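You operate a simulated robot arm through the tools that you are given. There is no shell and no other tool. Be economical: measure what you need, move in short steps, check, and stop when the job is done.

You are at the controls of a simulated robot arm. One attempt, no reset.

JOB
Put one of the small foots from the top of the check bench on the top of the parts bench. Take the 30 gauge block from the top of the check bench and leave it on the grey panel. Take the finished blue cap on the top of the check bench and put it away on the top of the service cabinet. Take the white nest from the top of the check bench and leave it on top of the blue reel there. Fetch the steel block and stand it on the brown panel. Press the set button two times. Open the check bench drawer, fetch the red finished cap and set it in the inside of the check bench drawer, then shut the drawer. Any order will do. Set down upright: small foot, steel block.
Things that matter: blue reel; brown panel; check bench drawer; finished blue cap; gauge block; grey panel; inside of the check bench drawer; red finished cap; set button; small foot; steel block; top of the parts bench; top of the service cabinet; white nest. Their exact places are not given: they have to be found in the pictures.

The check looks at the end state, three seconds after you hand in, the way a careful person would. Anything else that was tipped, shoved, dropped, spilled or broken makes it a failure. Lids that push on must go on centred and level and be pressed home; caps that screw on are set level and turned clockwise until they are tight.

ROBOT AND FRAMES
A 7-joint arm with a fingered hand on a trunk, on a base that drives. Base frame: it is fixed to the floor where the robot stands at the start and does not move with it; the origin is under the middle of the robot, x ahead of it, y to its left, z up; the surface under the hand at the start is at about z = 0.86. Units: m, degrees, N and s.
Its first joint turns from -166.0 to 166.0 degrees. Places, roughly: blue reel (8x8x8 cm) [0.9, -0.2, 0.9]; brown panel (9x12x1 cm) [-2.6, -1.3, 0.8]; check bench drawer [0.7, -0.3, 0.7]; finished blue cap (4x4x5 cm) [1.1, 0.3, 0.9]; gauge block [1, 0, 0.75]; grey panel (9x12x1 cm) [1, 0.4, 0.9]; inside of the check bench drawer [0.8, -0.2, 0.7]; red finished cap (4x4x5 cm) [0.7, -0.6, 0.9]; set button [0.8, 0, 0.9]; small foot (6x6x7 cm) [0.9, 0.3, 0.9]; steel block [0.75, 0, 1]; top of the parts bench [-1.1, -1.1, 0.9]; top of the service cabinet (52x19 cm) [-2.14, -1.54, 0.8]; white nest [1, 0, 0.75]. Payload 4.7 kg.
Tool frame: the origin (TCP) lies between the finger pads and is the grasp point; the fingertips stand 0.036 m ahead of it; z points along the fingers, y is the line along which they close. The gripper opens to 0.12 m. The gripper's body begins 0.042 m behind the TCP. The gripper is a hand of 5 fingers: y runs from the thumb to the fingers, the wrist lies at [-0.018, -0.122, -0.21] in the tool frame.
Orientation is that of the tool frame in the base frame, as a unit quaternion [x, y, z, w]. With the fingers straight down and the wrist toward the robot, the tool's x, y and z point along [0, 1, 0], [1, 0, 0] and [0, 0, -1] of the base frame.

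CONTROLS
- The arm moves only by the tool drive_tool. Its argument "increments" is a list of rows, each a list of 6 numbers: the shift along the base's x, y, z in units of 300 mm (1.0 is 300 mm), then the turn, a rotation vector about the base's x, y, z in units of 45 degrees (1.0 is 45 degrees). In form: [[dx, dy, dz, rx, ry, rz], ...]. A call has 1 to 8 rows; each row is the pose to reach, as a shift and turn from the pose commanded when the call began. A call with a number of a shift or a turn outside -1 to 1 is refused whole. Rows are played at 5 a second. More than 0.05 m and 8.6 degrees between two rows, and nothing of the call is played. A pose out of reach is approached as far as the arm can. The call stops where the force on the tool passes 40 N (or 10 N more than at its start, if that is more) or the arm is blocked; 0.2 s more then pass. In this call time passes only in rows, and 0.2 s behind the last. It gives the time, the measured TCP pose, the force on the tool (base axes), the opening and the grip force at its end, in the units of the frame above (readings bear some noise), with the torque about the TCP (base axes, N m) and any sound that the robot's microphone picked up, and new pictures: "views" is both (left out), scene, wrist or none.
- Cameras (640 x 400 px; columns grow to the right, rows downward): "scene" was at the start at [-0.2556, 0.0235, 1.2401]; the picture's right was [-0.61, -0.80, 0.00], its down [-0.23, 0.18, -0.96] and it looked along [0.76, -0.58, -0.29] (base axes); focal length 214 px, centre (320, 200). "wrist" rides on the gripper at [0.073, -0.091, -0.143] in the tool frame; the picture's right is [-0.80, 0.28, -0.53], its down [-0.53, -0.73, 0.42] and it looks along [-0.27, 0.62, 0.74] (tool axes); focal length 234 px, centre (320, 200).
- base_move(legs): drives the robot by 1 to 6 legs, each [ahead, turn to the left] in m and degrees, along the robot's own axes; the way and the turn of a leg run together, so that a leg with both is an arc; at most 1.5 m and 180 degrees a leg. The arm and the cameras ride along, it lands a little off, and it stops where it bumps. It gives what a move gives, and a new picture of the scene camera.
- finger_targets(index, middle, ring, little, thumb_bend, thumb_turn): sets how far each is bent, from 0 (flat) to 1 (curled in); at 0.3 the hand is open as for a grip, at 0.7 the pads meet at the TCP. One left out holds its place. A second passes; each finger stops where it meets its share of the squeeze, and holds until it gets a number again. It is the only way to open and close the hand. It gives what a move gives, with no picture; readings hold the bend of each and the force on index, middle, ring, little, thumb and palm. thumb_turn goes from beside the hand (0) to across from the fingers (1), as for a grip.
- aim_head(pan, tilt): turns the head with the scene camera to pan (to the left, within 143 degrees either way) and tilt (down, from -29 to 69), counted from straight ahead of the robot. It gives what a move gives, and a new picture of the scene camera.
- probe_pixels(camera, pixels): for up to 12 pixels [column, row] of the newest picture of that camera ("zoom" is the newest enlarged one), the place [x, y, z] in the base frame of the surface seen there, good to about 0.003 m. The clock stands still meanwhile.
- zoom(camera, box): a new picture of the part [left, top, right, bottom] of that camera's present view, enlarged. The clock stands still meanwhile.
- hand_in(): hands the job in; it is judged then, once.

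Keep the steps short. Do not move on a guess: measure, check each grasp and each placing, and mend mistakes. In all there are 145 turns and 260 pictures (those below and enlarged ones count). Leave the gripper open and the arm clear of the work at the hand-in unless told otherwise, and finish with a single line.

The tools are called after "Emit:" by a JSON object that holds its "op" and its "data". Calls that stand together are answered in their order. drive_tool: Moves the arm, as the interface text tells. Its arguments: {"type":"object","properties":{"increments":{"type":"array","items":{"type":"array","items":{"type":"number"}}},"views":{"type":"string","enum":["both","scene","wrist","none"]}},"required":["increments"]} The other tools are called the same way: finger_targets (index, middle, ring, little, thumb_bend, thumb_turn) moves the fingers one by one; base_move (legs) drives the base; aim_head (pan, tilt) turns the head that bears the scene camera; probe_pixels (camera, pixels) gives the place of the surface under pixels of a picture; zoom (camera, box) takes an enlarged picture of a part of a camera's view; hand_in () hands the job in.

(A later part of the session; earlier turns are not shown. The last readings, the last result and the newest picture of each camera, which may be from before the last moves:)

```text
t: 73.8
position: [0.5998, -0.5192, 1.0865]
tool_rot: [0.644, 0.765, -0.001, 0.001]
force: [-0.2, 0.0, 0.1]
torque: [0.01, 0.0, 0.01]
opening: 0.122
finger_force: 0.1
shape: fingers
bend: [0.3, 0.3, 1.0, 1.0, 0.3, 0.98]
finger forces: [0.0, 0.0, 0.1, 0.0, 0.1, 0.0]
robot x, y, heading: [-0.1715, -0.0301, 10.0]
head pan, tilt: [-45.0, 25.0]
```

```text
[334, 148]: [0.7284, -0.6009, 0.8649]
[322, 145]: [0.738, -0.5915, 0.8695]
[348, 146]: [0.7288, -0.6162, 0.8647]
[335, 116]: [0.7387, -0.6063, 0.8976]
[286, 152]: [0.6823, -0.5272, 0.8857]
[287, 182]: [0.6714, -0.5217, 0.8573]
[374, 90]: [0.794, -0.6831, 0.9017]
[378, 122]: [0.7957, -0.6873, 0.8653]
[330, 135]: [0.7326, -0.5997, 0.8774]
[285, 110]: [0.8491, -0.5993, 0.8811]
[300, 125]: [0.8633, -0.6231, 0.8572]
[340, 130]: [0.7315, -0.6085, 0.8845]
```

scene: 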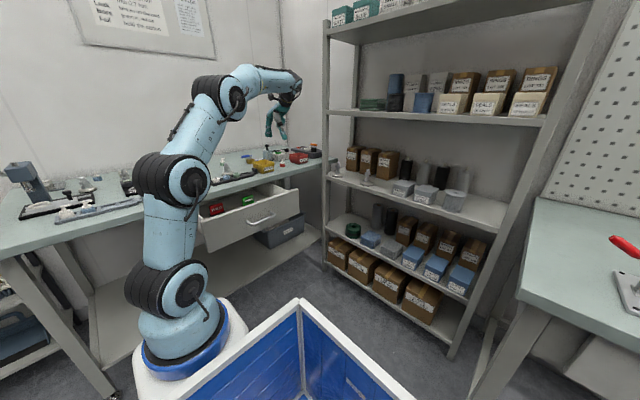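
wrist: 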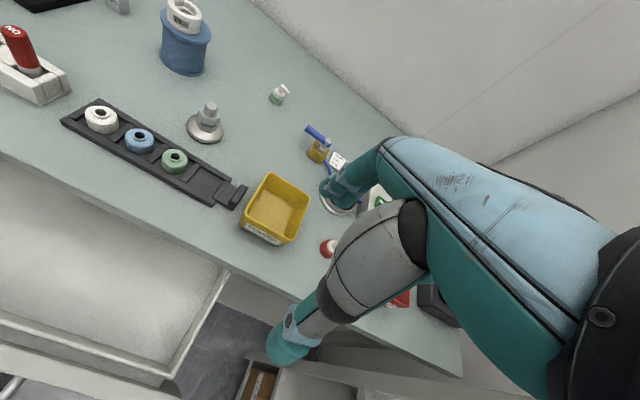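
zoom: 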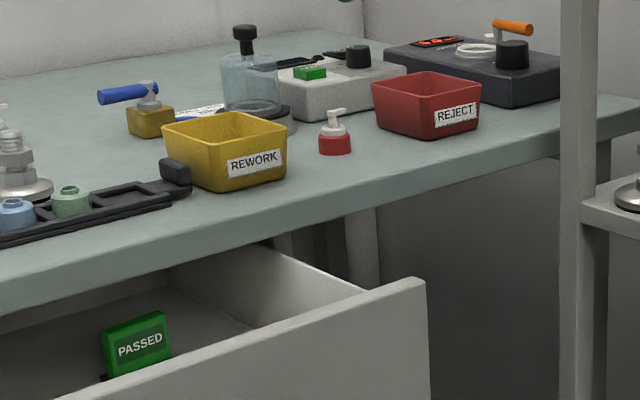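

Cap centre ≈ (0.743,-0.606); bins are ~9 cm to each side, spout points sideways. Move above it and partially descend.

Emit:
{"op": "drive_tool", "data": {"increments": [[0.12, -0.07, 0, 0, 0, 0], [0.24, -0.15, 0, 0, 0, 0], [0.36, -0.22, 0, 0, 0, 0], [0.477, -0.29, 0, 0, 0, 0], [0.477, -0.29, -0.15, 0, 0, 0], [0.477, -0.29, -0.3, 0, 0, 0]], "views": "both"}}

Emit:
{"op": "zoom", "data": {"camera": "scene", "box": [230, 110, 330, 180]}}

```text
t: 75.2
position: [0.7366, -0.5997, 0.9997]
tool_rot: [0.644, 0.765, 0.0, 0.003]
force: [-1.5, 1.2, 2.8]
torque: [-0.14, -0.06, -0.03]
opening: 0.1226
finger_force: 0.0
shape: fingers
bend: [0.3, 0.3, 1.0, 1.0, 0.3, 0.98]
finger forces: [0.0, 0.1, 0.0, 0.0, 0.0, 0.1]
out of reach, approached as far as the arm can: row 3, 4, 5, 6
robot x, y, heading: [-0.1732, -0.034, 9.8]
head pan, tilt: [-45.0, 25.0]
```

scene: 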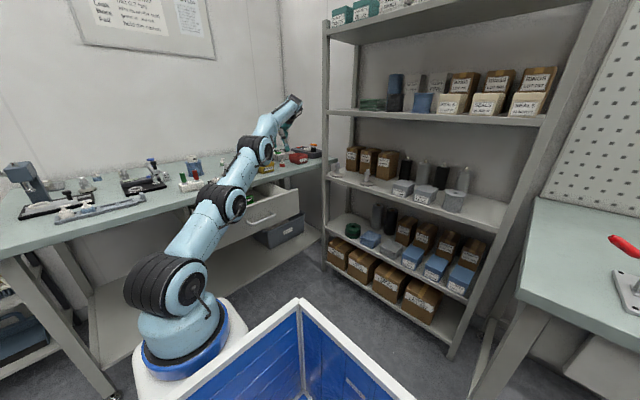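
wrist: 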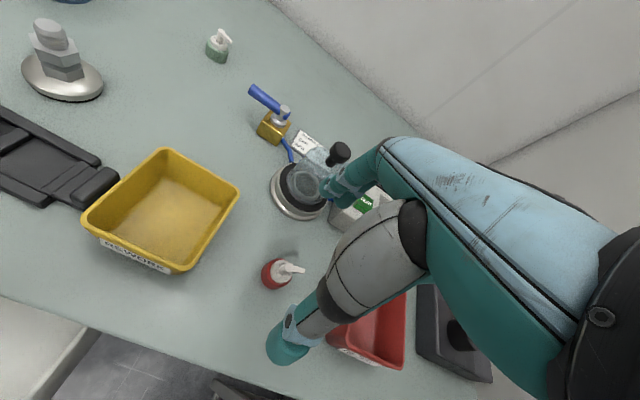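

```text
5.71 times, centred on (280, 145) of scene
```

zoom: 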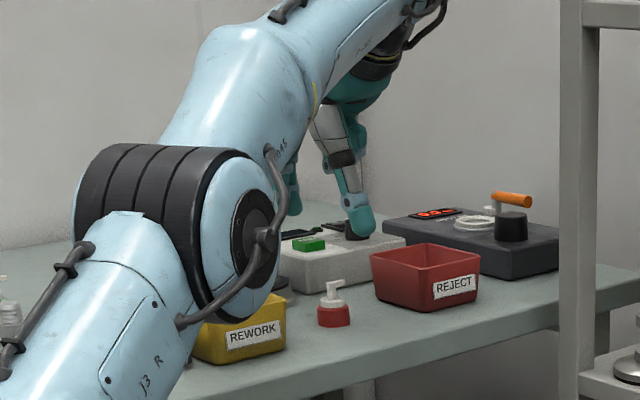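

Out of reach and the elbow comes low. Retract, then drive 0.13 m forward.

Emit:
{"op": "drive_tool", "data": {"increments": [[0, 0, 0.12, 0, 0, 0], [0, 0, 0.26, 0, 0, 0], [-0.11, 0.07, 0.3, 0, 0, 0], [-0.22, 0.14, 0.3, 0, 0, 0], [-0.33, 0.21, 0.33, 0, 0, 0], [-0.44, 0.28, 0.36, 0, 0, 0]], "views": "none"}}

Emit:
{"op": "base_move", "data": {"legs": [[0.13, 0]]}}

Emit:
{"op": "probe_pixels", "data": {"camera": "scene", "pixels": [[245, 330], [200, 320], [260, 215], [240, 310]]}}

```text
t: 76.6
position: [0.609, -0.5169, 1.1006]
tool_rot: [0.644, 0.765, -0.001, -0.001]
force: [-0.1, -1.1, -2.6]
torque: [0.07, 0.0, -0.01]
opening: 0.1224
finger_force: 0.0
shape: fingers
bend: [0.3, 0.3, 1.0, 1.0, 0.3, 0.98]
finger forces: [0.0, 0.0, 0.0, 0.0, 0.1, 0.0]
out of reach, approached as far as the arm can: row 1, 2, 3
robot x, y, heading: [-0.1734, -0.0316, 9.8]
head pan, tilt: [-45.0, 25.0]
```

```text
t: 77.9
position: [0.7374, -0.4957, 1.1022]
tool_rot: [0.644, 0.765, 0.0, 0.001]
force: [0.7, -0.3, 0.7]
torque: [0.01, -0.02, -0.01]
opening: 0.1224
finger_force: 0.1
shape: fingers
bend: [0.3, 0.3, 1.0, 1.0, 0.3, 0.98]
finger forces: [0.1, 0.0, 0.0, 0.0, 0.0, 0.0]
robot x, y, heading: [-0.0396, -0.0067, 9.9]
head pan, tilt: [-45.0, 25.0]
```

scene: 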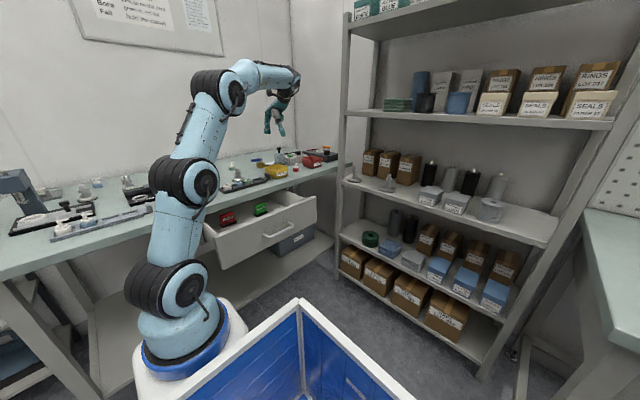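

```text
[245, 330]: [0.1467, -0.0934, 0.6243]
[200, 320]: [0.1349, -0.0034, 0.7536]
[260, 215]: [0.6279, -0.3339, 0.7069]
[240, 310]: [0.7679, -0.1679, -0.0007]
```

Emit:
{"op": "drive_tool", "data": {"increments": [[0.01, -0.12, 0, 0, 0, 0], [0.01, -0.25, 0, 0, 0, 0], [0.02, -0.367, 0, 0, 0, 0], [0.02, -0.367, -0.15, 0, 0, 0], [0.02, -0.367, -0.3, 0, 0, 0]], "views": "both"}}

Emit:
{"op": "zoom", "data": {"camera": "wrist", "box": [220, 180, 400, 300]}}

```text
t: 79.1
position: [0.7437, -0.6064, 1.0156]
tool_rot: [0.644, 0.765, -0.001, 0.002]
force: [-1.5, 0.3, 1.7]
torque: [-0.08, -0.03, -0.03]
opening: 0.1223
finger_force: 0.1
shape: fingers
bend: [0.3, 0.3, 1.0, 1.0, 0.3, 0.98]
finger forces: [0.1, 0.0, 0.0, 0.1, 0.0, 0.0]
robot x, y, heading: [-0.0446, -0.0102, 9.7]
head pan, tilt: [-45.0, 25.0]
```

scene: 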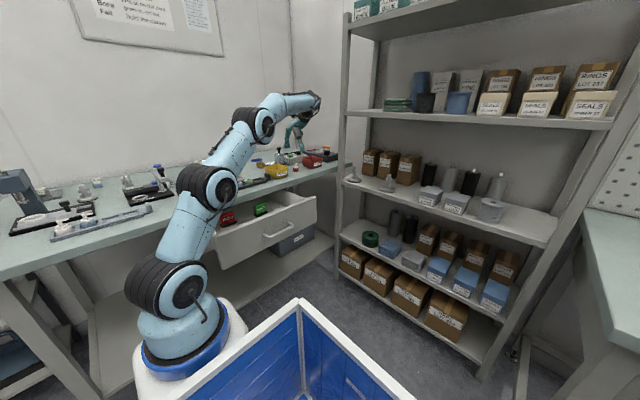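
wrist: 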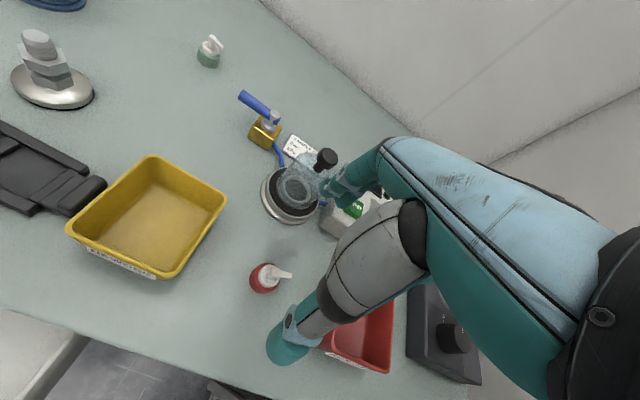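

```text
3.33 times, centred on (310, 240) of wrist
```

zoom: 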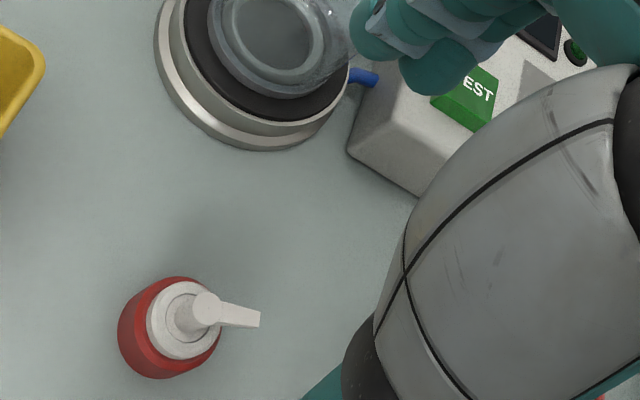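

Emit:
{"op": "probe_pixels", "data": {"camera": "zoom", "pixels": [[185, 310], [120, 330], [160, 280], [215, 340], [160, 372], [255, 318], [270, 150], [200, 120], [350, 150], [415, 190], [440, 90], [310, 60]]}}

```text
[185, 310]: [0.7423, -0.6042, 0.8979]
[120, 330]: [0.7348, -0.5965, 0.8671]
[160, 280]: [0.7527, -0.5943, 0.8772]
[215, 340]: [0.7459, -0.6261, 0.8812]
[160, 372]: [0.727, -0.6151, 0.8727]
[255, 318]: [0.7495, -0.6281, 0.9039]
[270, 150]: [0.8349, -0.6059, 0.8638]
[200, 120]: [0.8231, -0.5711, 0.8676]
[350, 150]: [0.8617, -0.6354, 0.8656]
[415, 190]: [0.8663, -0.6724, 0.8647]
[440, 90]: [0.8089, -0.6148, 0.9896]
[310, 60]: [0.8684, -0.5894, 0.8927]
```

Cap centre ≈ (0.741,-0.606). Narrow fingers slightly and descend.

Emit:
{"op": "finger_targets", "data": {"index": 0.4, "middle": 0.4, "thumb_bend": 0.4}}

Emit:
{"op": "drive_tool", "data": {"increments": [[-0.008, 0, -0.1, 0, 0, 0], [-0.008, 0, -0.2, 0, 0, 0], [-0.008, 0, -0.3, 0, 0, 0], [-0.008, 0, -0.38, 0, 0, 0]], "views": "wrist"}}

Emit:
{"op": "finger_targets", "data": {"index": 0.7, "middle": 0.7, "thumb_bend": 0.7}}

```text
t: 80.1
position: [0.7465, -0.6069, 1.0131]
tool_rot: [0.644, 0.765, 0.0, 0.001]
force: [-0.5, 0.3, 0.5]
torque: [0.0, -0.02, -0.06]
opening: 0.0938
finger_force: 0.0
shape: fingers
bend: [0.4, 0.4, 1.0, 1.0, 0.4, 0.98]
finger forces: [0.0, 0.0, 0.0, 0.1, 0.0, 0.1]
robot x, y, heading: [-0.0427, -0.0064, 9.8]
head pan, tilt: [-45.0, 25.0]
```

```text
t: 81.1
position: [0.7415, -0.6062, 0.8994]
tool_rot: [0.644, 0.765, -0.001, 0.002]
force: [-0.9, 0.4, 6.9]
torque: [0.01, -0.34, 0.07]
opening: 0.0937
finger_force: 3.6
shape: fingers
bend: [0.4, 0.39, 1.0, 1.0, 0.4, 0.98]
finger forces: [0.0, 6.7, 0.1, 0.0, 0.1, 0.1]
robot x, y, heading: [-0.0367, -0.0078, 10.2]
head pan, tilt: [-45.0, 25.0]
```

wrist: 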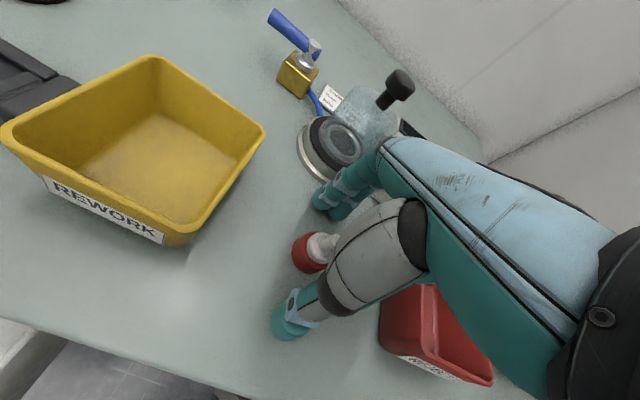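

```text
t: 82.1
position: [0.7424, -0.6064, 0.9005]
tool_rot: [0.644, 0.765, 0.0, 0.002]
force: [5.5, 2.0, 22.0]
torque: [0.01, -1.03, 0.08]
opening: 0.0249
finger_force: 15.2
shape: fingers
bend: [0.61, 0.5, 1.0, 1.0, 0.66, 0.97]
finger forces: [4.6, 21.0, 0.0, 0.0, 4.2, 0.0]
robot x, y, heading: [-0.0374, -0.0076, 9.9]
head pan, tilt: [-45.0, 25.0]
```

Middle finger presses on something (21 N, likely the table). Look before lifting.

Emit:
{"op": "zoom", "data": {"camera": "wrist", "box": [240, 150, 400, 290]}}

Emit:
{"op": "drive_tool", "data": {"increments": [[0, 0, 0.01, 0, 0, 0], [0, 0, 0.025, 0, 0, 0]], "views": "none"}}

```text
2.86 times, centred on (320, 220) of wrist
```

zoom: 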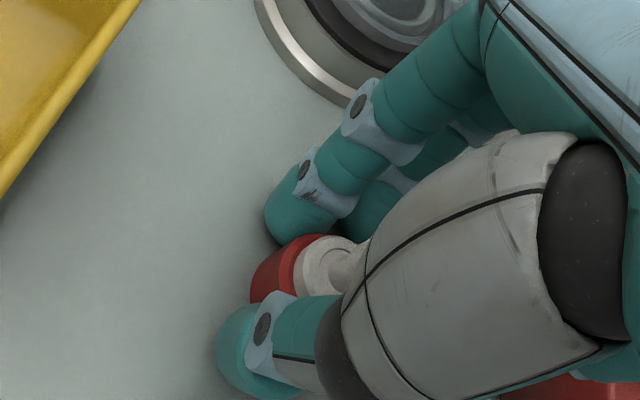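

```text
t: 82.7
position: [0.7412, -0.6054, 0.9003]
tool_rot: [0.644, 0.765, -0.001, -0.003]
force: [-0.9, 0.8, -0.1]
torque: [0.01, -0.01, -0.03]
opening: 0.0254
finger_force: 4.7
shape: fingers
bend: [0.61, 0.54, 1.0, 1.0, 0.66, 0.97]
finger forces: [4.2, 0.5, 0.0, 0.1, 4.2, 0.0]
robot x, y, heading: [-0.0429, -0.0043, 9.9]
head pan, tilt: [-45.0, 25.0]
```

Emit:
{"op": "finger_targets", "data": {"index": 0.75, "middle": 0.75, "thumb_bend": 0.75}}

Emit:
{"op": "drive_tool", "data": {"increments": [[0, 0, 0.02, 0, 0, 0], [0, 0, 0.08, 0, 0, 0]], "views": "wrist"}}

Emit:
{"op": "zoom", "data": {"camera": "wrist", "box": [240, 150, 400, 290]}}

```text
t: 83.7
position: [0.7419, -0.6049, 0.9051]
tool_rot: [0.644, 0.765, -0.001, 0.001]
force: [0.7, 0.0, 0.2]
torque: [0.03, 0.01, 0.02]
opening: 0.0
finger_force: 0.0
shape: fingers
bend: [0.72, 0.75, 1.0, 1.0, 0.74, 0.97]
finger forces: [0.1, 0.0, 0.1, 0.0, 0.1, 0.1]
robot x, y, heading: [-0.0415, -0.0126, 9.9]
head pan, tilt: [-45.0, 25.0]
```

```text
t: 84.3
position: [0.7427, -0.6045, 0.9281]
tool_rot: [0.644, 0.765, -0.001, 0.0]
force: [-0.7, -1.3, 0.0]
torque: [0.01, 0.01, -0.01]
opening: 0.0002
finger_force: 0.1
shape: fingers
bend: [0.72, 0.75, 1.0, 1.0, 0.74, 0.97]
finger forces: [0.0, 0.0, 0.0, 0.0, 0.1, 0.0]
robot x, y, heading: [-0.0408, -0.0066, 9.8]
head pan, tilt: [-45.0, 25.0]
```

wrist: 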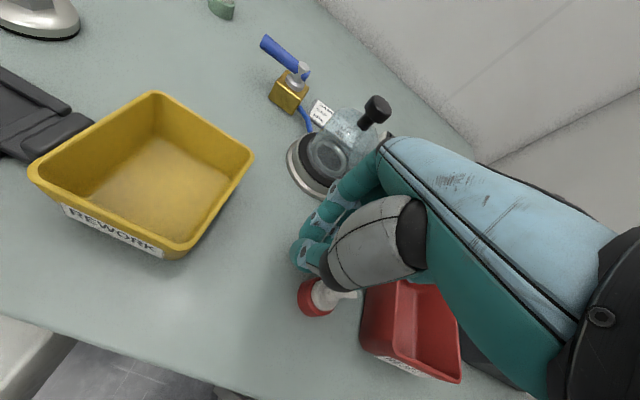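

```text
2.86 times, centred on (320, 220) of wrist
```

zoom: 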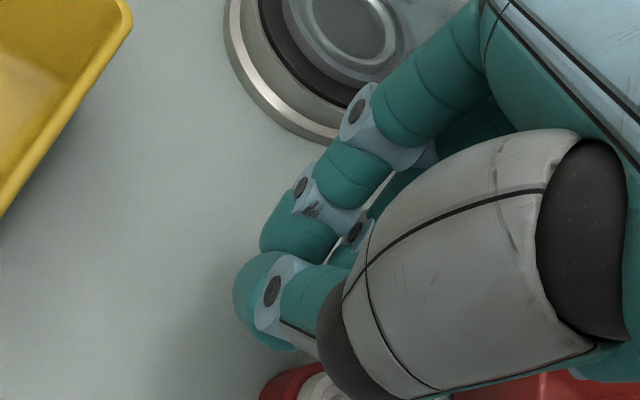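

The cap slipped toward the front. Rise, open, and look.

Emit:
{"op": "drive_tool", "data": {"increments": [[0, 0, 0.1, 0, 0, 0], [0, 0, 0.22, 0, 0, 0], [0, 0, 0.3, 0, 0, 0]], "views": "none"}}

Emit:
{"op": "finger_targets", "data": {"index": 0.3, "middle": 0.3, "thumb_bend": 0.3}}

Emit:
{"op": "zoom", "data": {"camera": "wrist", "box": [220, 200, 400, 320]}}

Emit:
{"op": "zoom", "data": {"camera": "scene", "box": [250, 130, 350, 200]}}

```text
t: 85.1
position: [0.7411, -0.6045, 1.018]
tool_rot: [0.645, 0.765, -0.001, 0.001]
force: [0.5, 0.3, -0.9]
torque: [0.0, 0.05, -0.02]
opening: 0.0
finger_force: 0.1
shape: fingers
bend: [0.72, 0.75, 1.0, 1.0, 0.74, 0.97]
finger forces: [0.0, 0.1, 0.1, 0.1, 0.0, 0.0]
robot x, y, heading: [-0.0424, -0.0025, 10.1]
head pan, tilt: [-45.0, 25.0]
```

```text
t: 86.1
position: [0.7413, -0.6039, 1.0172]
tool_rot: [0.644, 0.765, 0.0, 0.001]
force: [0.1, -0.2, 0.2]
torque: [-0.01, -0.01, 0.03]
opening: 0.1219
finger_force: 0.0
shape: fingers
bend: [0.3, 0.3, 1.0, 1.0, 0.3, 0.97]
finger forces: [0.0, 0.0, 0.0, 0.0, 0.1, 0.0]
robot x, y, heading: [-0.0402, -0.011, 10.0]
head pan, tilt: [-45.0, 25.0]
```

```text
3.33 times, centred on (310, 260) of wrist
```

zoom: 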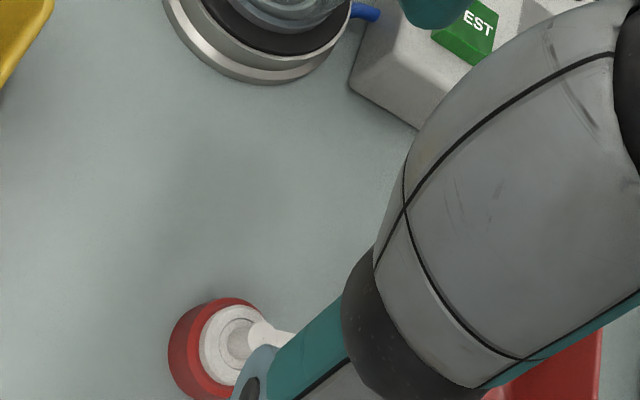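

```text
5.71 times, centred on (300, 165) of scene
```

zoom: 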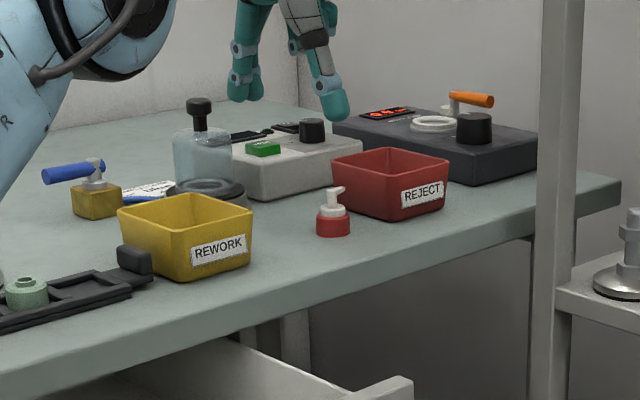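

Cap still upright. Probe its new place.

Emit:
{"op": "probe_pixels", "data": {"camera": "zoom", "pixels": [[333, 228], [318, 226], [349, 226], [333, 208], [333, 192], [333, 160], [334, 203], [346, 193]]}}

Emit:
{"op": "probe_pixels", "data": {"camera": "wrist", "pixels": [[264, 304], [280, 290], [285, 300], [290, 305], [275, 315], [282, 303]]}}

```text
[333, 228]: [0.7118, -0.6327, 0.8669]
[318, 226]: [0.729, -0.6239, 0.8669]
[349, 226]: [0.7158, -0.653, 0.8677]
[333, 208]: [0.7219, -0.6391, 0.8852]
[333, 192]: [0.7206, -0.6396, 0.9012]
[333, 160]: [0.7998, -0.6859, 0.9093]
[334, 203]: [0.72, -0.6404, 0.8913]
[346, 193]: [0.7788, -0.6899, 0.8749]
```

```text
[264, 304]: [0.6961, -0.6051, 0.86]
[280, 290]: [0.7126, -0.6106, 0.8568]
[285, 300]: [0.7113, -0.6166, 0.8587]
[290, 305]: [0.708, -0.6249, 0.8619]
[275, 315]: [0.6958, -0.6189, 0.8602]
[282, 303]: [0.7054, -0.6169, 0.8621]
```

Cap centre ≈ (0.7245,-0.640). Re-approach with TCP z≈0.910 (fingers fully open so the tips stay off the table).

Emit:
{"op": "drive_tool", "data": {"increments": [[-0.056, -0.12, 0, 0, 0, 0], [-0.056, -0.12, -0.12, 0, 0, 0], [-0.056, -0.12, -0.24, 0, 0, 0], [-0.056, -0.12, -0.31, 0, 0, 0], [-0.056, -0.12, -0.353, 0, 0, 0]], "views": "both"}}

Emit:
{"op": "zoom", "data": {"camera": "wrist", "box": [240, 170, 400, 290]}}

Emit:
{"op": "zoom", "data": {"camera": "scene", "box": [250, 130, 350, 200]}}

```text
t: 87.3
position: [0.7262, -0.6416, 0.9145]
tool_rot: [0.644, 0.765, -0.001, 0.0]
force: [0.1, 0.4, 0.8]
torque: [-0.02, 0.02, 0.0]
opening: 0.122
finger_force: 0.0
shape: fingers
bend: [0.3, 0.3, 1.0, 1.0, 0.3, 0.98]
finger forces: [0.0, 0.0, 0.0, 0.0, 0.0, 0.0]
robot x, y, heading: [-0.0421, -0.0088, 9.8]
head pan, tilt: [-45.0, 25.0]
```

scene: 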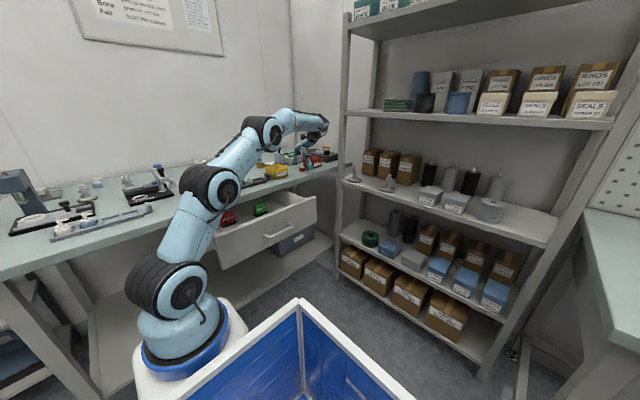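
wrist: 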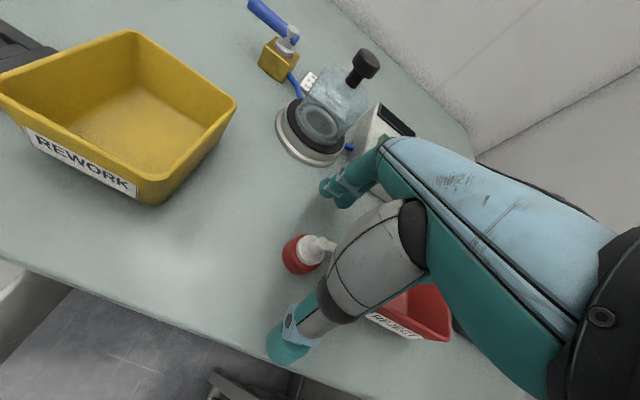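

```text
3.33 times, centred on (320, 230) of wrist
```

zoom: 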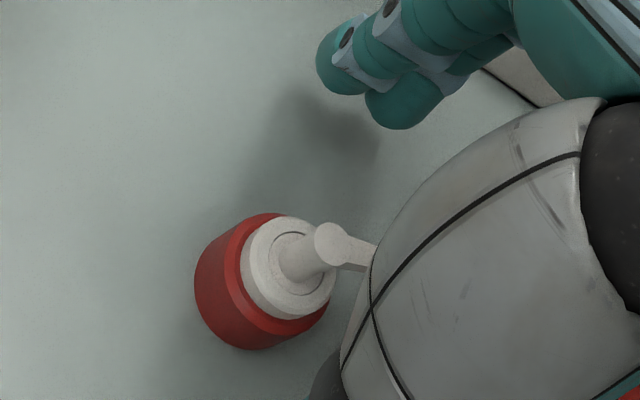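

```text
5.71 times, centred on (300, 165) of scene
```

zoom: 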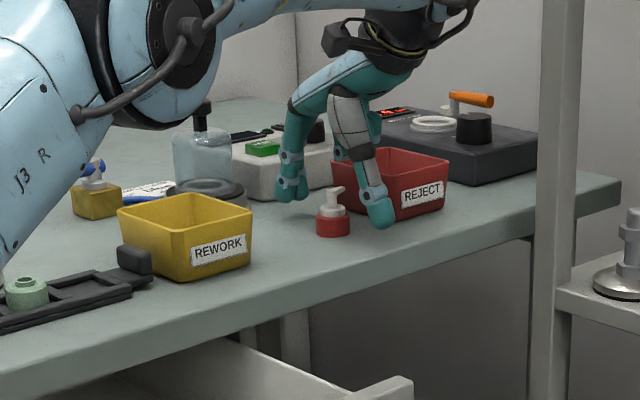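

Emit:
{"op": "probe_pixels", "data": {"camera": "zoom", "pixels": [[333, 208], [333, 228]]}}

Emit:
{"op": "probe_pixels", "data": {"camera": "wrist", "pixels": [[284, 256], [299, 236], [318, 262], [300, 272], [312, 243], [296, 250], [322, 242]]}}

```text
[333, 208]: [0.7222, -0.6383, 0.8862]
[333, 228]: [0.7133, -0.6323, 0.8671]
```

```text
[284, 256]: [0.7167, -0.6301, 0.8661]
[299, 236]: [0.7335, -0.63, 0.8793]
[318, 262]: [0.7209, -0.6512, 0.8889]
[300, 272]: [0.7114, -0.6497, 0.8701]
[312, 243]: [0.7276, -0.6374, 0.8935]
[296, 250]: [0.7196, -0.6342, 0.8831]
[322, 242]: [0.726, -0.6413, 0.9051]
```

Aligned within 3 mm. Lower to TCP ≈0.906 and close.

Emit:
{"op": "drive_tool", "data": {"increments": [[-0.005, 0.006, -0.015, 0, 0, 0], [-0.005, 0.006, -0.028, 0, 0, 0]], "views": "none"}}

Emit:
{"op": "finger_targets", "data": {"index": 0.7, "middle": 0.7, "thumb_bend": 0.7}}

Emit:
{"op": "zoom", "data": {"camera": "wrist", "box": [240, 170, 400, 290]}}

```text
t: 87.9
position: [0.7228, -0.6399, 0.9053]
tool_rot: [0.644, 0.765, -0.001, 0.001]
force: [0.4, -0.3, 0.7]
torque: [-0.01, -0.02, 0.01]
opening: 0.1223
finger_force: 0.0
shape: fingers
bend: [0.3, 0.3, 1.0, 1.0, 0.3, 0.98]
finger forces: [0.0, 0.1, 0.0, 0.0, 0.0, 0.1]
robot x, y, heading: [-0.0388, -0.0072, 9.9]
head pan, tilt: [-45.0, 25.0]
```

```text
t: 88.9
position: [0.7232, -0.6409, 0.9056]
tool_rot: [0.644, 0.765, -0.001, 0.001]
force: [0.2, -0.2, 0.2]
torque: [0.05, 0.02, -0.01]
opening: 0.0271
finger_force: 7.9
shape: fingers
bend: [0.63, 0.64, 1.0, 1.0, 0.63, 0.97]
finger forces: [4.2, 3.9, 0.0, 0.1, 8.2, 0.1]
robot x, y, heading: [-0.0423, -0.0051, 9.7]
head pan, tilt: [-45.0, 25.0]
```

```text
3.33 times, centred on (320, 230) of wrist
```

zoom: 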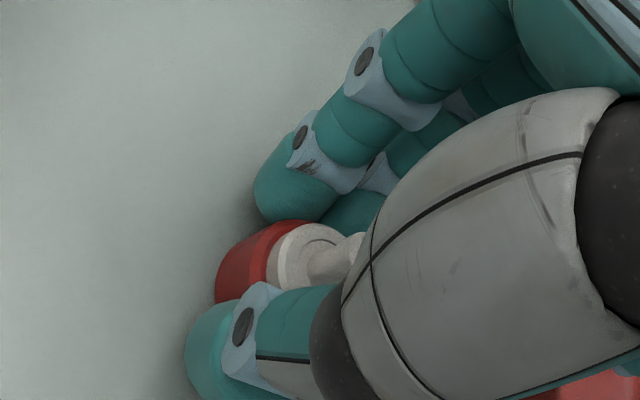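

Balanced grip (8 N). Lift and check.

Emit:
{"op": "drive_tool", "data": {"increments": [[0, 0, 0.04, 0, 0, 0], [0, 0, 0.14, 0, 0, 0], [0, 0, 0.28, 0, 0, 0], [0, 0, 0.4, 0, 0, 0]], "views": "wrist"}}

Emit:
{"op": "zoom", "data": {"camera": "scene", "box": [250, 110, 350, 180]}}

```text
t: 89.9
position: [0.7219, -0.6409, 1.025]
tool_rot: [0.644, 0.765, -0.001, 0.0]
force: [0.0, -0.2, -0.1]
torque: [0.04, 0.03, 0.0]
opening: 0.027
finger_force: 8.2
shape: fingers
bend: [0.63, 0.64, 1.0, 1.0, 0.63, 0.97]
finger forces: [4.2, 3.8, 0.0, 0.0, 8.1, 0.0]
robot x, y, heading: [-0.0411, -0.0053, 10.1]
head pan, tilt: [-45.0, 25.0]
```

wrist: 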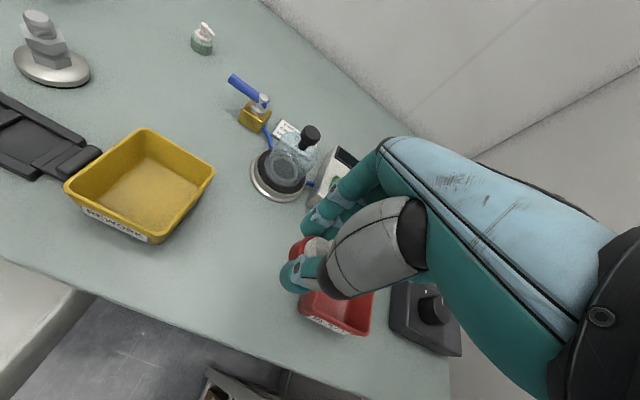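

```text
5.71 times, centred on (300, 145) of scene
```

zoom: 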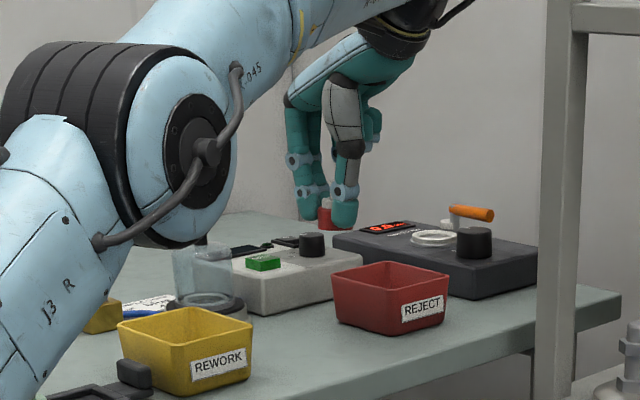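

Held level. Carry to above the open drawer (≈(0.475,-0.335)).

Emit:
{"op": "drive_tool", "data": {"increments": [[-0.1, 0.12, 0.03, 0, 0, 0], [-0.2, 0.24, 0.06, 0, 0, 0], [-0.3, 0.36, 0.08, 0, 0, 0], [-0.4, 0.48, 0.08, 0, 0, 0], [-0.5, 0.6, 0.08, 0, 0, 0], [-0.6, 0.73, 0.08, 0, 0, 0], [-0.7, 0.86, 0.08, 0, 0, 0], [-0.8, 0.98, 0.08, 0, 0, 0]], "views": "both"}}

Emit:
{"op": "zoom", "data": {"camera": "scene", "box": [180, 130, 340, 270]}}

```text
t: 91.7
position: [0.4839, -0.3451, 1.0509]
tool_rot: [0.645, 0.765, 0.0, 0.0]
force: [0.7, 0.5, -2.1]
torque: [0.03, -0.02, -0.02]
opening: 0.0268
finger_force: 7.8
shape: fingers
bend: [0.63, 0.64, 1.0, 1.0, 0.63, 0.96]
finger forces: [4.0, 3.9, 0.1, 0.1, 7.9, 0.0]
robot x, y, heading: [-0.043, -0.0053, 9.8]
head pan, tilt: [-45.0, 25.0]
```

scene: 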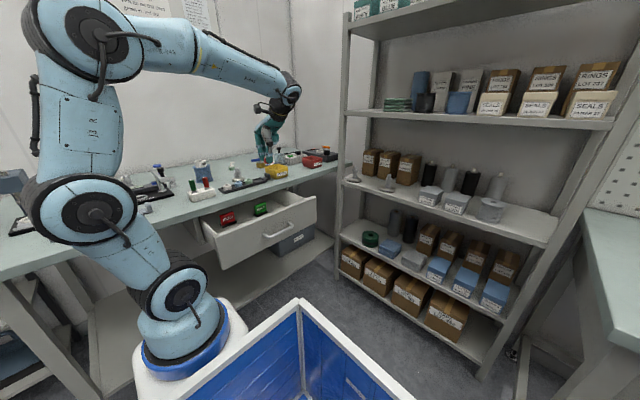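
wrist: 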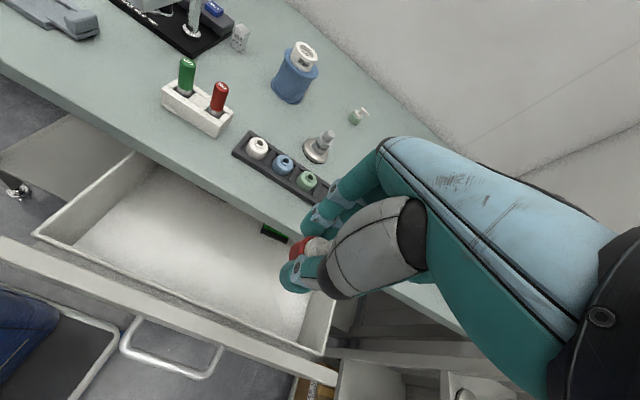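

```text
2.86 times, centred on (260, 200) of scene
```

zoom: 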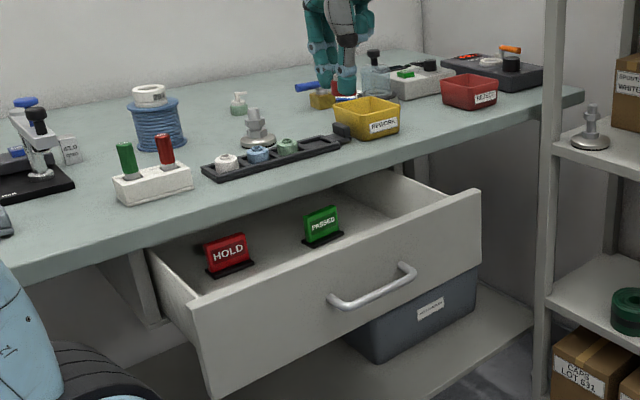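

Probe drawer bounds from both cameras.

Emit:
{"op": "probe_pixels", "data": {"camera": "zoom", "pixels": [[230, 272], [322, 243], [325, 205], [200, 300], [475, 195], [345, 240], [250, 230], [380, 210], [300, 255]]}}

Emit:
{"op": "probe_pixels", "data": {"camera": "wrist", "pixels": [[275, 235], [200, 260], [250, 300], [290, 335], [120, 250], [250, 200], [230, 335], [320, 330], [280, 270], [300, 295], [40, 237], [150, 200]]}}

```text
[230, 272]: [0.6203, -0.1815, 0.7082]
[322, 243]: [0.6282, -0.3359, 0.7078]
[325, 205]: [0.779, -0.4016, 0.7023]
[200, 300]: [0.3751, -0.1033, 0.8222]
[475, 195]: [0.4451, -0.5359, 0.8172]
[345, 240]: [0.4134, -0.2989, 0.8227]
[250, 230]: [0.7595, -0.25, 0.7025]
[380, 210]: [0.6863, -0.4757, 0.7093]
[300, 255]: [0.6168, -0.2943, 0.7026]
```

```text
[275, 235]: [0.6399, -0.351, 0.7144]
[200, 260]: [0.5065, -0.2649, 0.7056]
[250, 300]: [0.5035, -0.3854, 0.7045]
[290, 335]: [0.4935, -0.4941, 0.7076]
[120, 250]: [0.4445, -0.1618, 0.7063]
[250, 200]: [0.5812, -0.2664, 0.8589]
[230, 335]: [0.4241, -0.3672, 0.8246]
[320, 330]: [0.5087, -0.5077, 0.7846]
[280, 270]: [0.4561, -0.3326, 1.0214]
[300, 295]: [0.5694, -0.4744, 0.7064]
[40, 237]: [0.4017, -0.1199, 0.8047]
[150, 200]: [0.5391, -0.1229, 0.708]
```

Front panel inner face ≈0.425, bench edge ≈0.59 at this y; target TCP (0.512,-0.335). Lower to just above the drawer rim.

Emit:
{"op": "drive_tool", "data": {"increments": [[0.094, 0.034, 0, 0, 0, 0], [0.094, 0.034, -0.15, 0, 0, 0], [0.094, 0.034, -0.3, 0, 0, 0], [0.094, 0.034, -0.45, 0, 0, 0]], "views": "both"}}

Emit:
{"op": "zoom", "data": {"camera": "scene", "box": [180, 130, 340, 270]}}

```text
t: 92.7
position: [0.5114, -0.3358, 0.9129]
tool_rot: [0.644, 0.765, -0.001, 0.001]
force: [-0.1, 0.2, 0.8]
torque: [-0.03, -0.03, -0.01]
opening: 0.0264
finger_force: 7.6
shape: fingers
bend: [0.63, 0.64, 1.0, 1.0, 0.63, 0.96]
finger forces: [4.1, 4.0, 0.1, 0.1, 7.8, 0.0]
robot x, y, heading: [-0.0413, -0.0091, 9.7]
head pan, tilt: [-45.0, 25.0]
```

scene: 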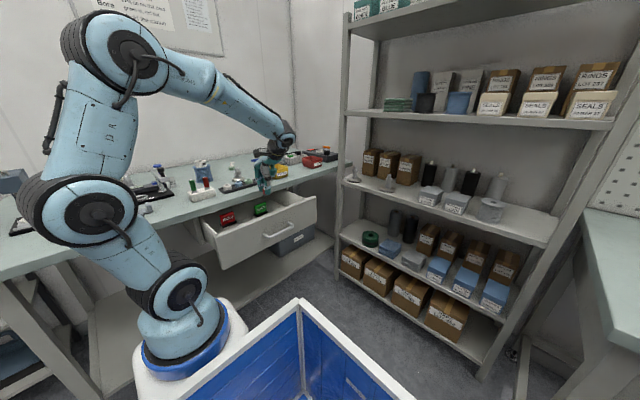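
wrist: 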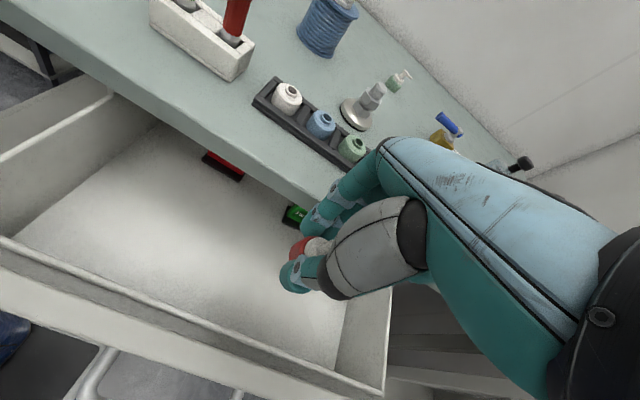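

```text
2.86 times, centred on (260, 200) of scene
```

zoom: 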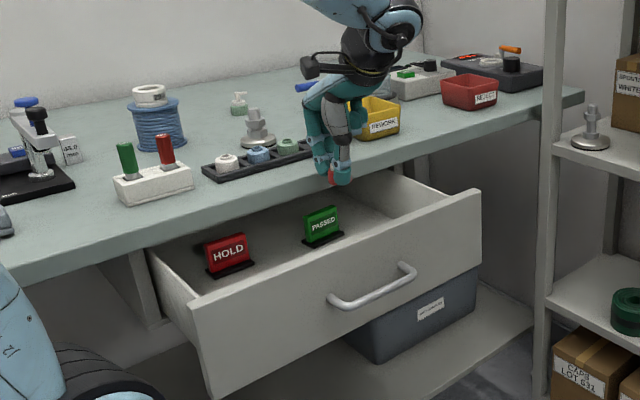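

Emit:
{"op": "drive_tool", "data": {"increments": [[0, 0, -0.12, 0, 0, 0], [0, 0, -0.24, 0, 0, 0], [0, 0, -0.36, 0, 0, 0], [0, 0, -0.46, 0, 0, 0], [0, 0, -0.52, 0, 0, 0]], "views": "both"}}

Emit:
{"op": "zoom", "data": {"camera": "scene", "box": [180, 130, 340, 270]}}

```text
t: 93.9
position: [0.5103, -0.335, 0.7587]
tool_rot: [0.644, 0.765, -0.001, 0.0]
force: [0.7, 0.3, -0.1]
torque: [0.01, -0.02, 0.02]
opening: 0.0262
finger_force: 7.6
shape: fingers
bend: [0.63, 0.64, 1.0, 1.0, 0.63, 0.96]
finger forces: [4.0, 3.9, 0.0, 0.1, 7.9, 0.0]
robot x, y, heading: [-0.0458, -0.0107, 10.0]
head pan, tilt: [-45.0, 25.0]
```

scene: 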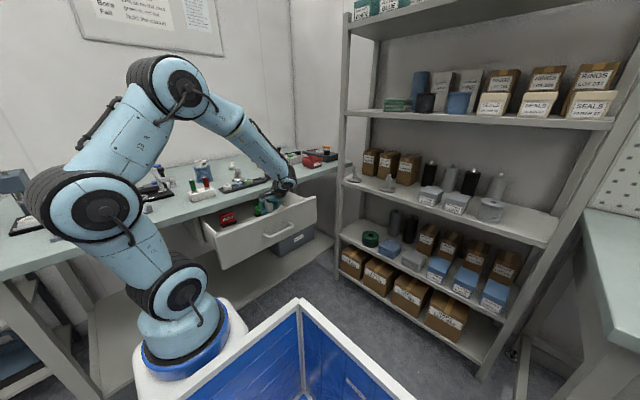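
wrist: 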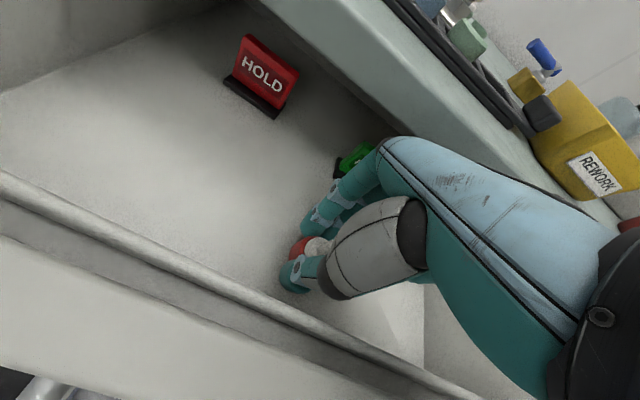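

```text
2.86 times, centred on (260, 200) of scene
```

zoom: 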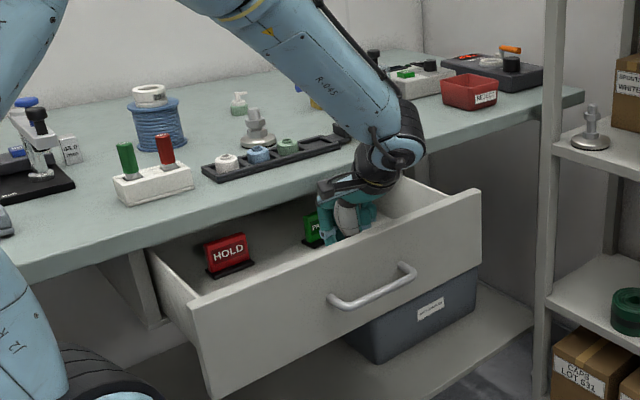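

Clear on all sides. Lower the last mm.

Emit:
{"op": "drive_tool", "data": {"increments": [[0, 0, -0.012, 0, 0, 0], [0, 0, -0.022, 0, 0, 0], [0, 0, -0.03, 0, 0, 0]], "views": "none"}}

```text
t: 94.7
position: [0.5104, -0.3357, 0.7486]
tool_rot: [0.644, 0.765, 0.0, 0.0]
force: [0.0, 1.3, 1.8]
torque: [0.01, -0.01, 0.02]
opening: 0.0266
finger_force: 8.3
shape: fingers
bend: [0.63, 0.64, 1.0, 1.0, 0.63, 0.96]
finger forces: [4.0, 4.0, 0.0, 0.1, 8.1, 0.0]
robot x, y, heading: [-0.0483, -0.0075, 9.7]
head pan, tilt: [-45.0, 25.0]
```

Contact (~2 N). Release moderately and rise.

Emit:
{"op": "finger_targets", "data": {"index": 0.45, "middle": 0.45, "thumb_bend": 0.45}}

Emit:
{"op": "drive_tool", "data": {"increments": [[0, 0, 0.1, 0, 0, 0], [0, 0, 0.25, 0, 0, 0], [0, 0, 0.4, 0, 0, 0], [0, 0, 0.55, 0, 0, 0], [-0.05, 0, 0.7, 0, 0, 0], [-0.15, 0, 0.8, 0, 0, 0], [-0.25, 0, 0.9, 0, 0, 0]], "views": "wrist"}}

Emit:
{"op": "zoom", "data": {"camera": "scene", "box": [180, 130, 340, 270]}}

```text
t: 95.7
position: [0.5112, -0.3354, 0.7495]
tool_rot: [0.644, 0.765, 0.0, 0.001]
force: [0.3, 0.9, 0.0]
torque: [-0.03, 0.0, -0.03]
opening: 0.0778
finger_force: 0.0
shape: fingers
bend: [0.45, 0.45, 1.0, 1.0, 0.45, 0.97]
finger forces: [0.0, 0.0, 0.1, 0.0, 0.1, 0.1]
robot x, y, heading: [-0.0431, -0.009, 9.8]
head pan, tilt: [-45.0, 25.0]
```

```text
t: 97.3
position: [0.4353, -0.3328, 1.0195]
tool_rot: [0.644, 0.765, -0.001, 0.0]
force: [0.0, -0.7, 0.6]
torque: [-0.01, 0.07, 0.0]
opening: 0.0784
finger_force: 0.1
shape: fingers
bend: [0.45, 0.45, 1.0, 1.0, 0.45, 0.98]
finger forces: [0.0, 0.1, 0.0, 0.0, 0.1, 0.0]
robot x, y, heading: [-0.0399, -0.0048, 9.7]
head pan, tilt: [-45.0, 25.0]
```

wrist: 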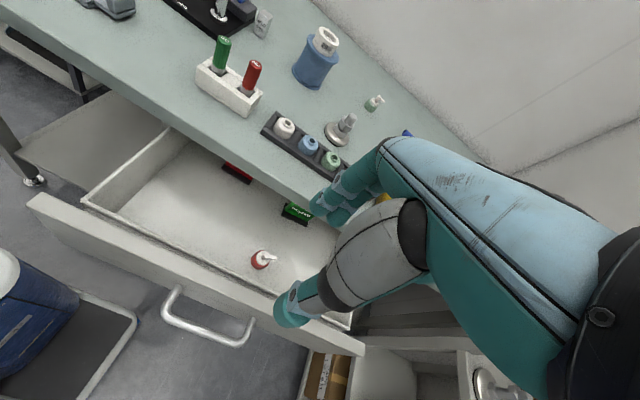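

```text
2.86 times, centred on (260, 200) of scene
```

zoom: 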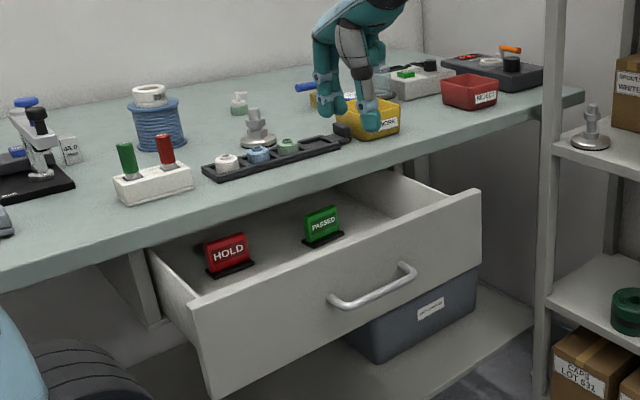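

Red cap stands in the drawer. Back the base 0.25 m and re-grasp the handle at the known pose to close gently.

Emit:
{"op": "base_move", "data": {"legs": [[-0.25, 0]]}}

Emit:
{"op": "finger_targets", "data": {"index": 0.55, "middle": 0.55, "ring": 0.55, "little": 0.55, "thumb_bend": 0.45}}

Emit:
{"op": "drive_tool", "data": {"increments": [[0.02, 0.01, -0.02, 0.03, -0.18, 0], [0.04, 0.02, -0.04, 0.062, -0.35, 0], [0.06, 0.03, -0.06, 0.092, -0.52, 0], [0.08, 0.04, -0.08, 0.122, -0.69, 0], [0.1, 0.04, -0.1, 0.152, -0.86, 0], [0.1, 0.04, -0.12, 0.174, -0.985, 0]], "views": "wrist"}}

```text
t: 99.1
position: [0.1853, -0.38, 1.0186]
tool_rot: [0.647, 0.762, -0.001, 0.001]
force: [0.0, 0.1, 0.0]
torque: [0.01, 0.03, 0.02]
opening: 0.0781
finger_force: 0.1
shape: fingers
bend: [0.45, 0.45, 1.0, 1.0, 0.45, 0.98]
finger forces: [0.0, 0.0, 0.0, 0.0, 0.0, 0.0]
robot x, y, heading: [-0.2903, -0.0487, 9.3]
head pan, tilt: [-45.0, 25.0]
```

scene: 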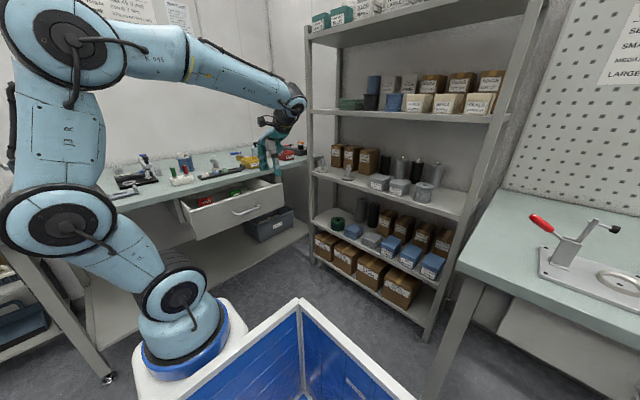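

```text
t: 100.1
position: [0.1846, -0.3804, 1.0187]
tool_rot: [0.648, 0.762, -0.001, 0.001]
force: [0.0, 0.0, 0.2]
torque: [0.02, 0.02, 0.03]
opening: 0.0629
finger_force: 0.0
shape: fingers
bend: [0.55, 0.55, 0.55, 0.55, 0.45, 0.98]
finger forces: [0.1, 0.1, 0.1, 0.1, 0.1, 0.1]
robot x, y, heading: [-0.2866, -0.0465, 9.3]
head pan, tilt: [-45.0, 25.0]
```

```text
t: 101.5
position: [0.2153, -0.3669, 0.9815]
tool_rot: [0.599, 0.703, 0.294, 0.246]
force: [0.1, 0.2, -0.3]
torque: [-0.05, -0.03, 0.02]
opening: 0.0627
finger_force: 0.0
shape: fingers
bend: [0.55, 0.55, 0.55, 0.55, 0.45, 0.98]
finger forces: [0.0, 0.1, 0.0, 0.0, 0.1, 0.0]
robot x, y, heading: [-0.2911, -0.0477, 9.3]
head pan, tilt: [-45.0, 25.0]
```

wrist: 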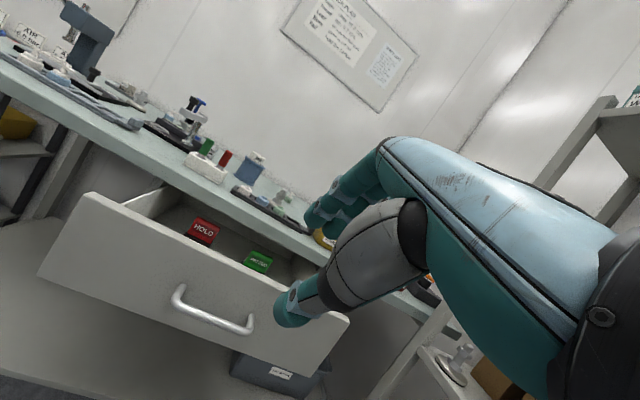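

Emit:
{"op": "probe_pixels", "data": {"camera": "wrist", "pixels": [[195, 310], [212, 320], [230, 328]]}}

Emit:
{"op": "drive_tool", "data": {"increments": [[0.02, 0.02, -0.15, 0, 0, 0], [0.05, 0.04, -0.3, 0, 0, 0], [0.08, 0.063, -0.42, 0, 0, 0], [0.116, 0.063, -0.478, 0, 0, 0]], "views": "wrist"}}

```text
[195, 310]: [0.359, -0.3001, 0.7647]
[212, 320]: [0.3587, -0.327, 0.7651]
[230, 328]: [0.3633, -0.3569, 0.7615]
```

```text
t: 102.5
position: [0.2497, -0.3489, 0.8373]
tool_rot: [0.599, 0.704, 0.293, 0.245]
force: [-0.4, -0.1, 0.4]
torque: [0.03, -0.01, -0.02]
opening: 0.0631
finger_force: 0.1
shape: fingers
bend: [0.55, 0.55, 0.55, 0.55, 0.45, 0.98]
finger forces: [0.0, 0.0, 0.1, 0.0, 0.1, 0.0]
robot x, y, heading: [-0.2857, -0.0459, 9.3]
head pan, tilt: [-45.0, 25.0]
```

wrist: 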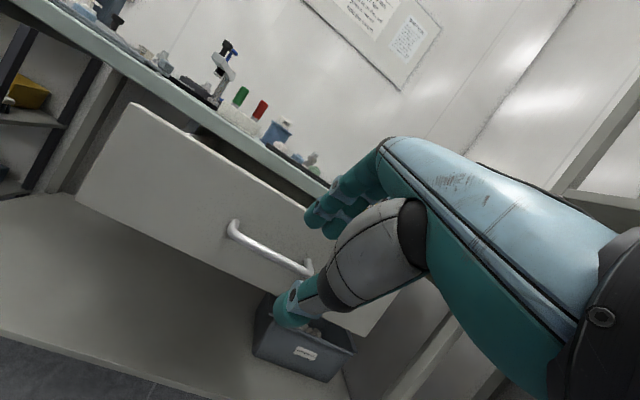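

The bar is now at x≈0.363 (drawer had sprung slightly in). Adjust: TCP goal (0.343,-0.3445,0.782).

Emit:
{"op": "drive_tool", "data": {"increments": [[0.13, 0.006, 0, 0, 0, 0], [0.19, 0.009, -0.06, 0, 0, 0], [0.25, 0.012, -0.12, 0, 0, 0], [0.312, 0.015, -0.183, 0, 0, 0]], "views": "wrist"}}

Emit:
{"op": "zoom", "data": {"camera": "wrist", "box": [220, 150, 420, 340]}}

```text
t: 103.5
position: [0.344, -0.3456, 0.7845]
tool_rot: [0.599, 0.703, 0.295, 0.244]
force: [0.2, 0.1, 0.3]
torque: [0.01, 0.01, 0.0]
opening: 0.063
finger_force: 0.1
shape: fingers
bend: [0.55, 0.55, 0.55, 0.55, 0.45, 0.98]
finger forces: [0.0, 0.0, 0.0, 0.0, 0.0, 0.1]
robot x, y, heading: [-0.2866, -0.0481, 9.3]
head pan, tilt: [-45.0, 25.0]
```

wrist: 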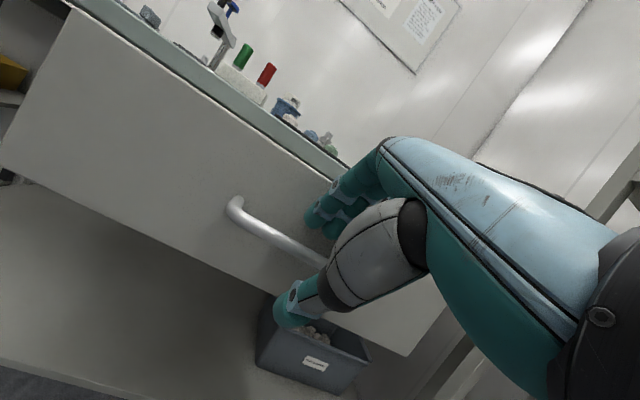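

```text
2.11 times, centred on (320, 245) of wrist
```

zoom: 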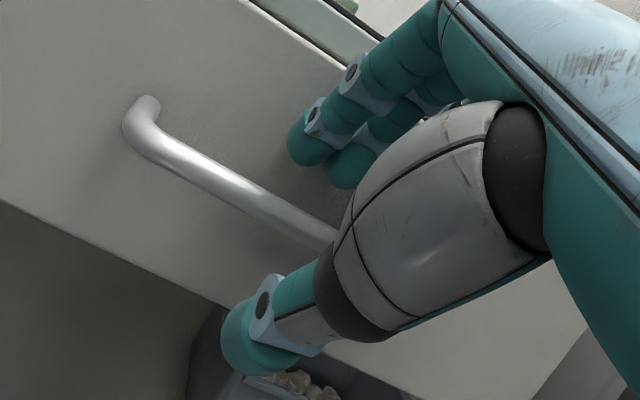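

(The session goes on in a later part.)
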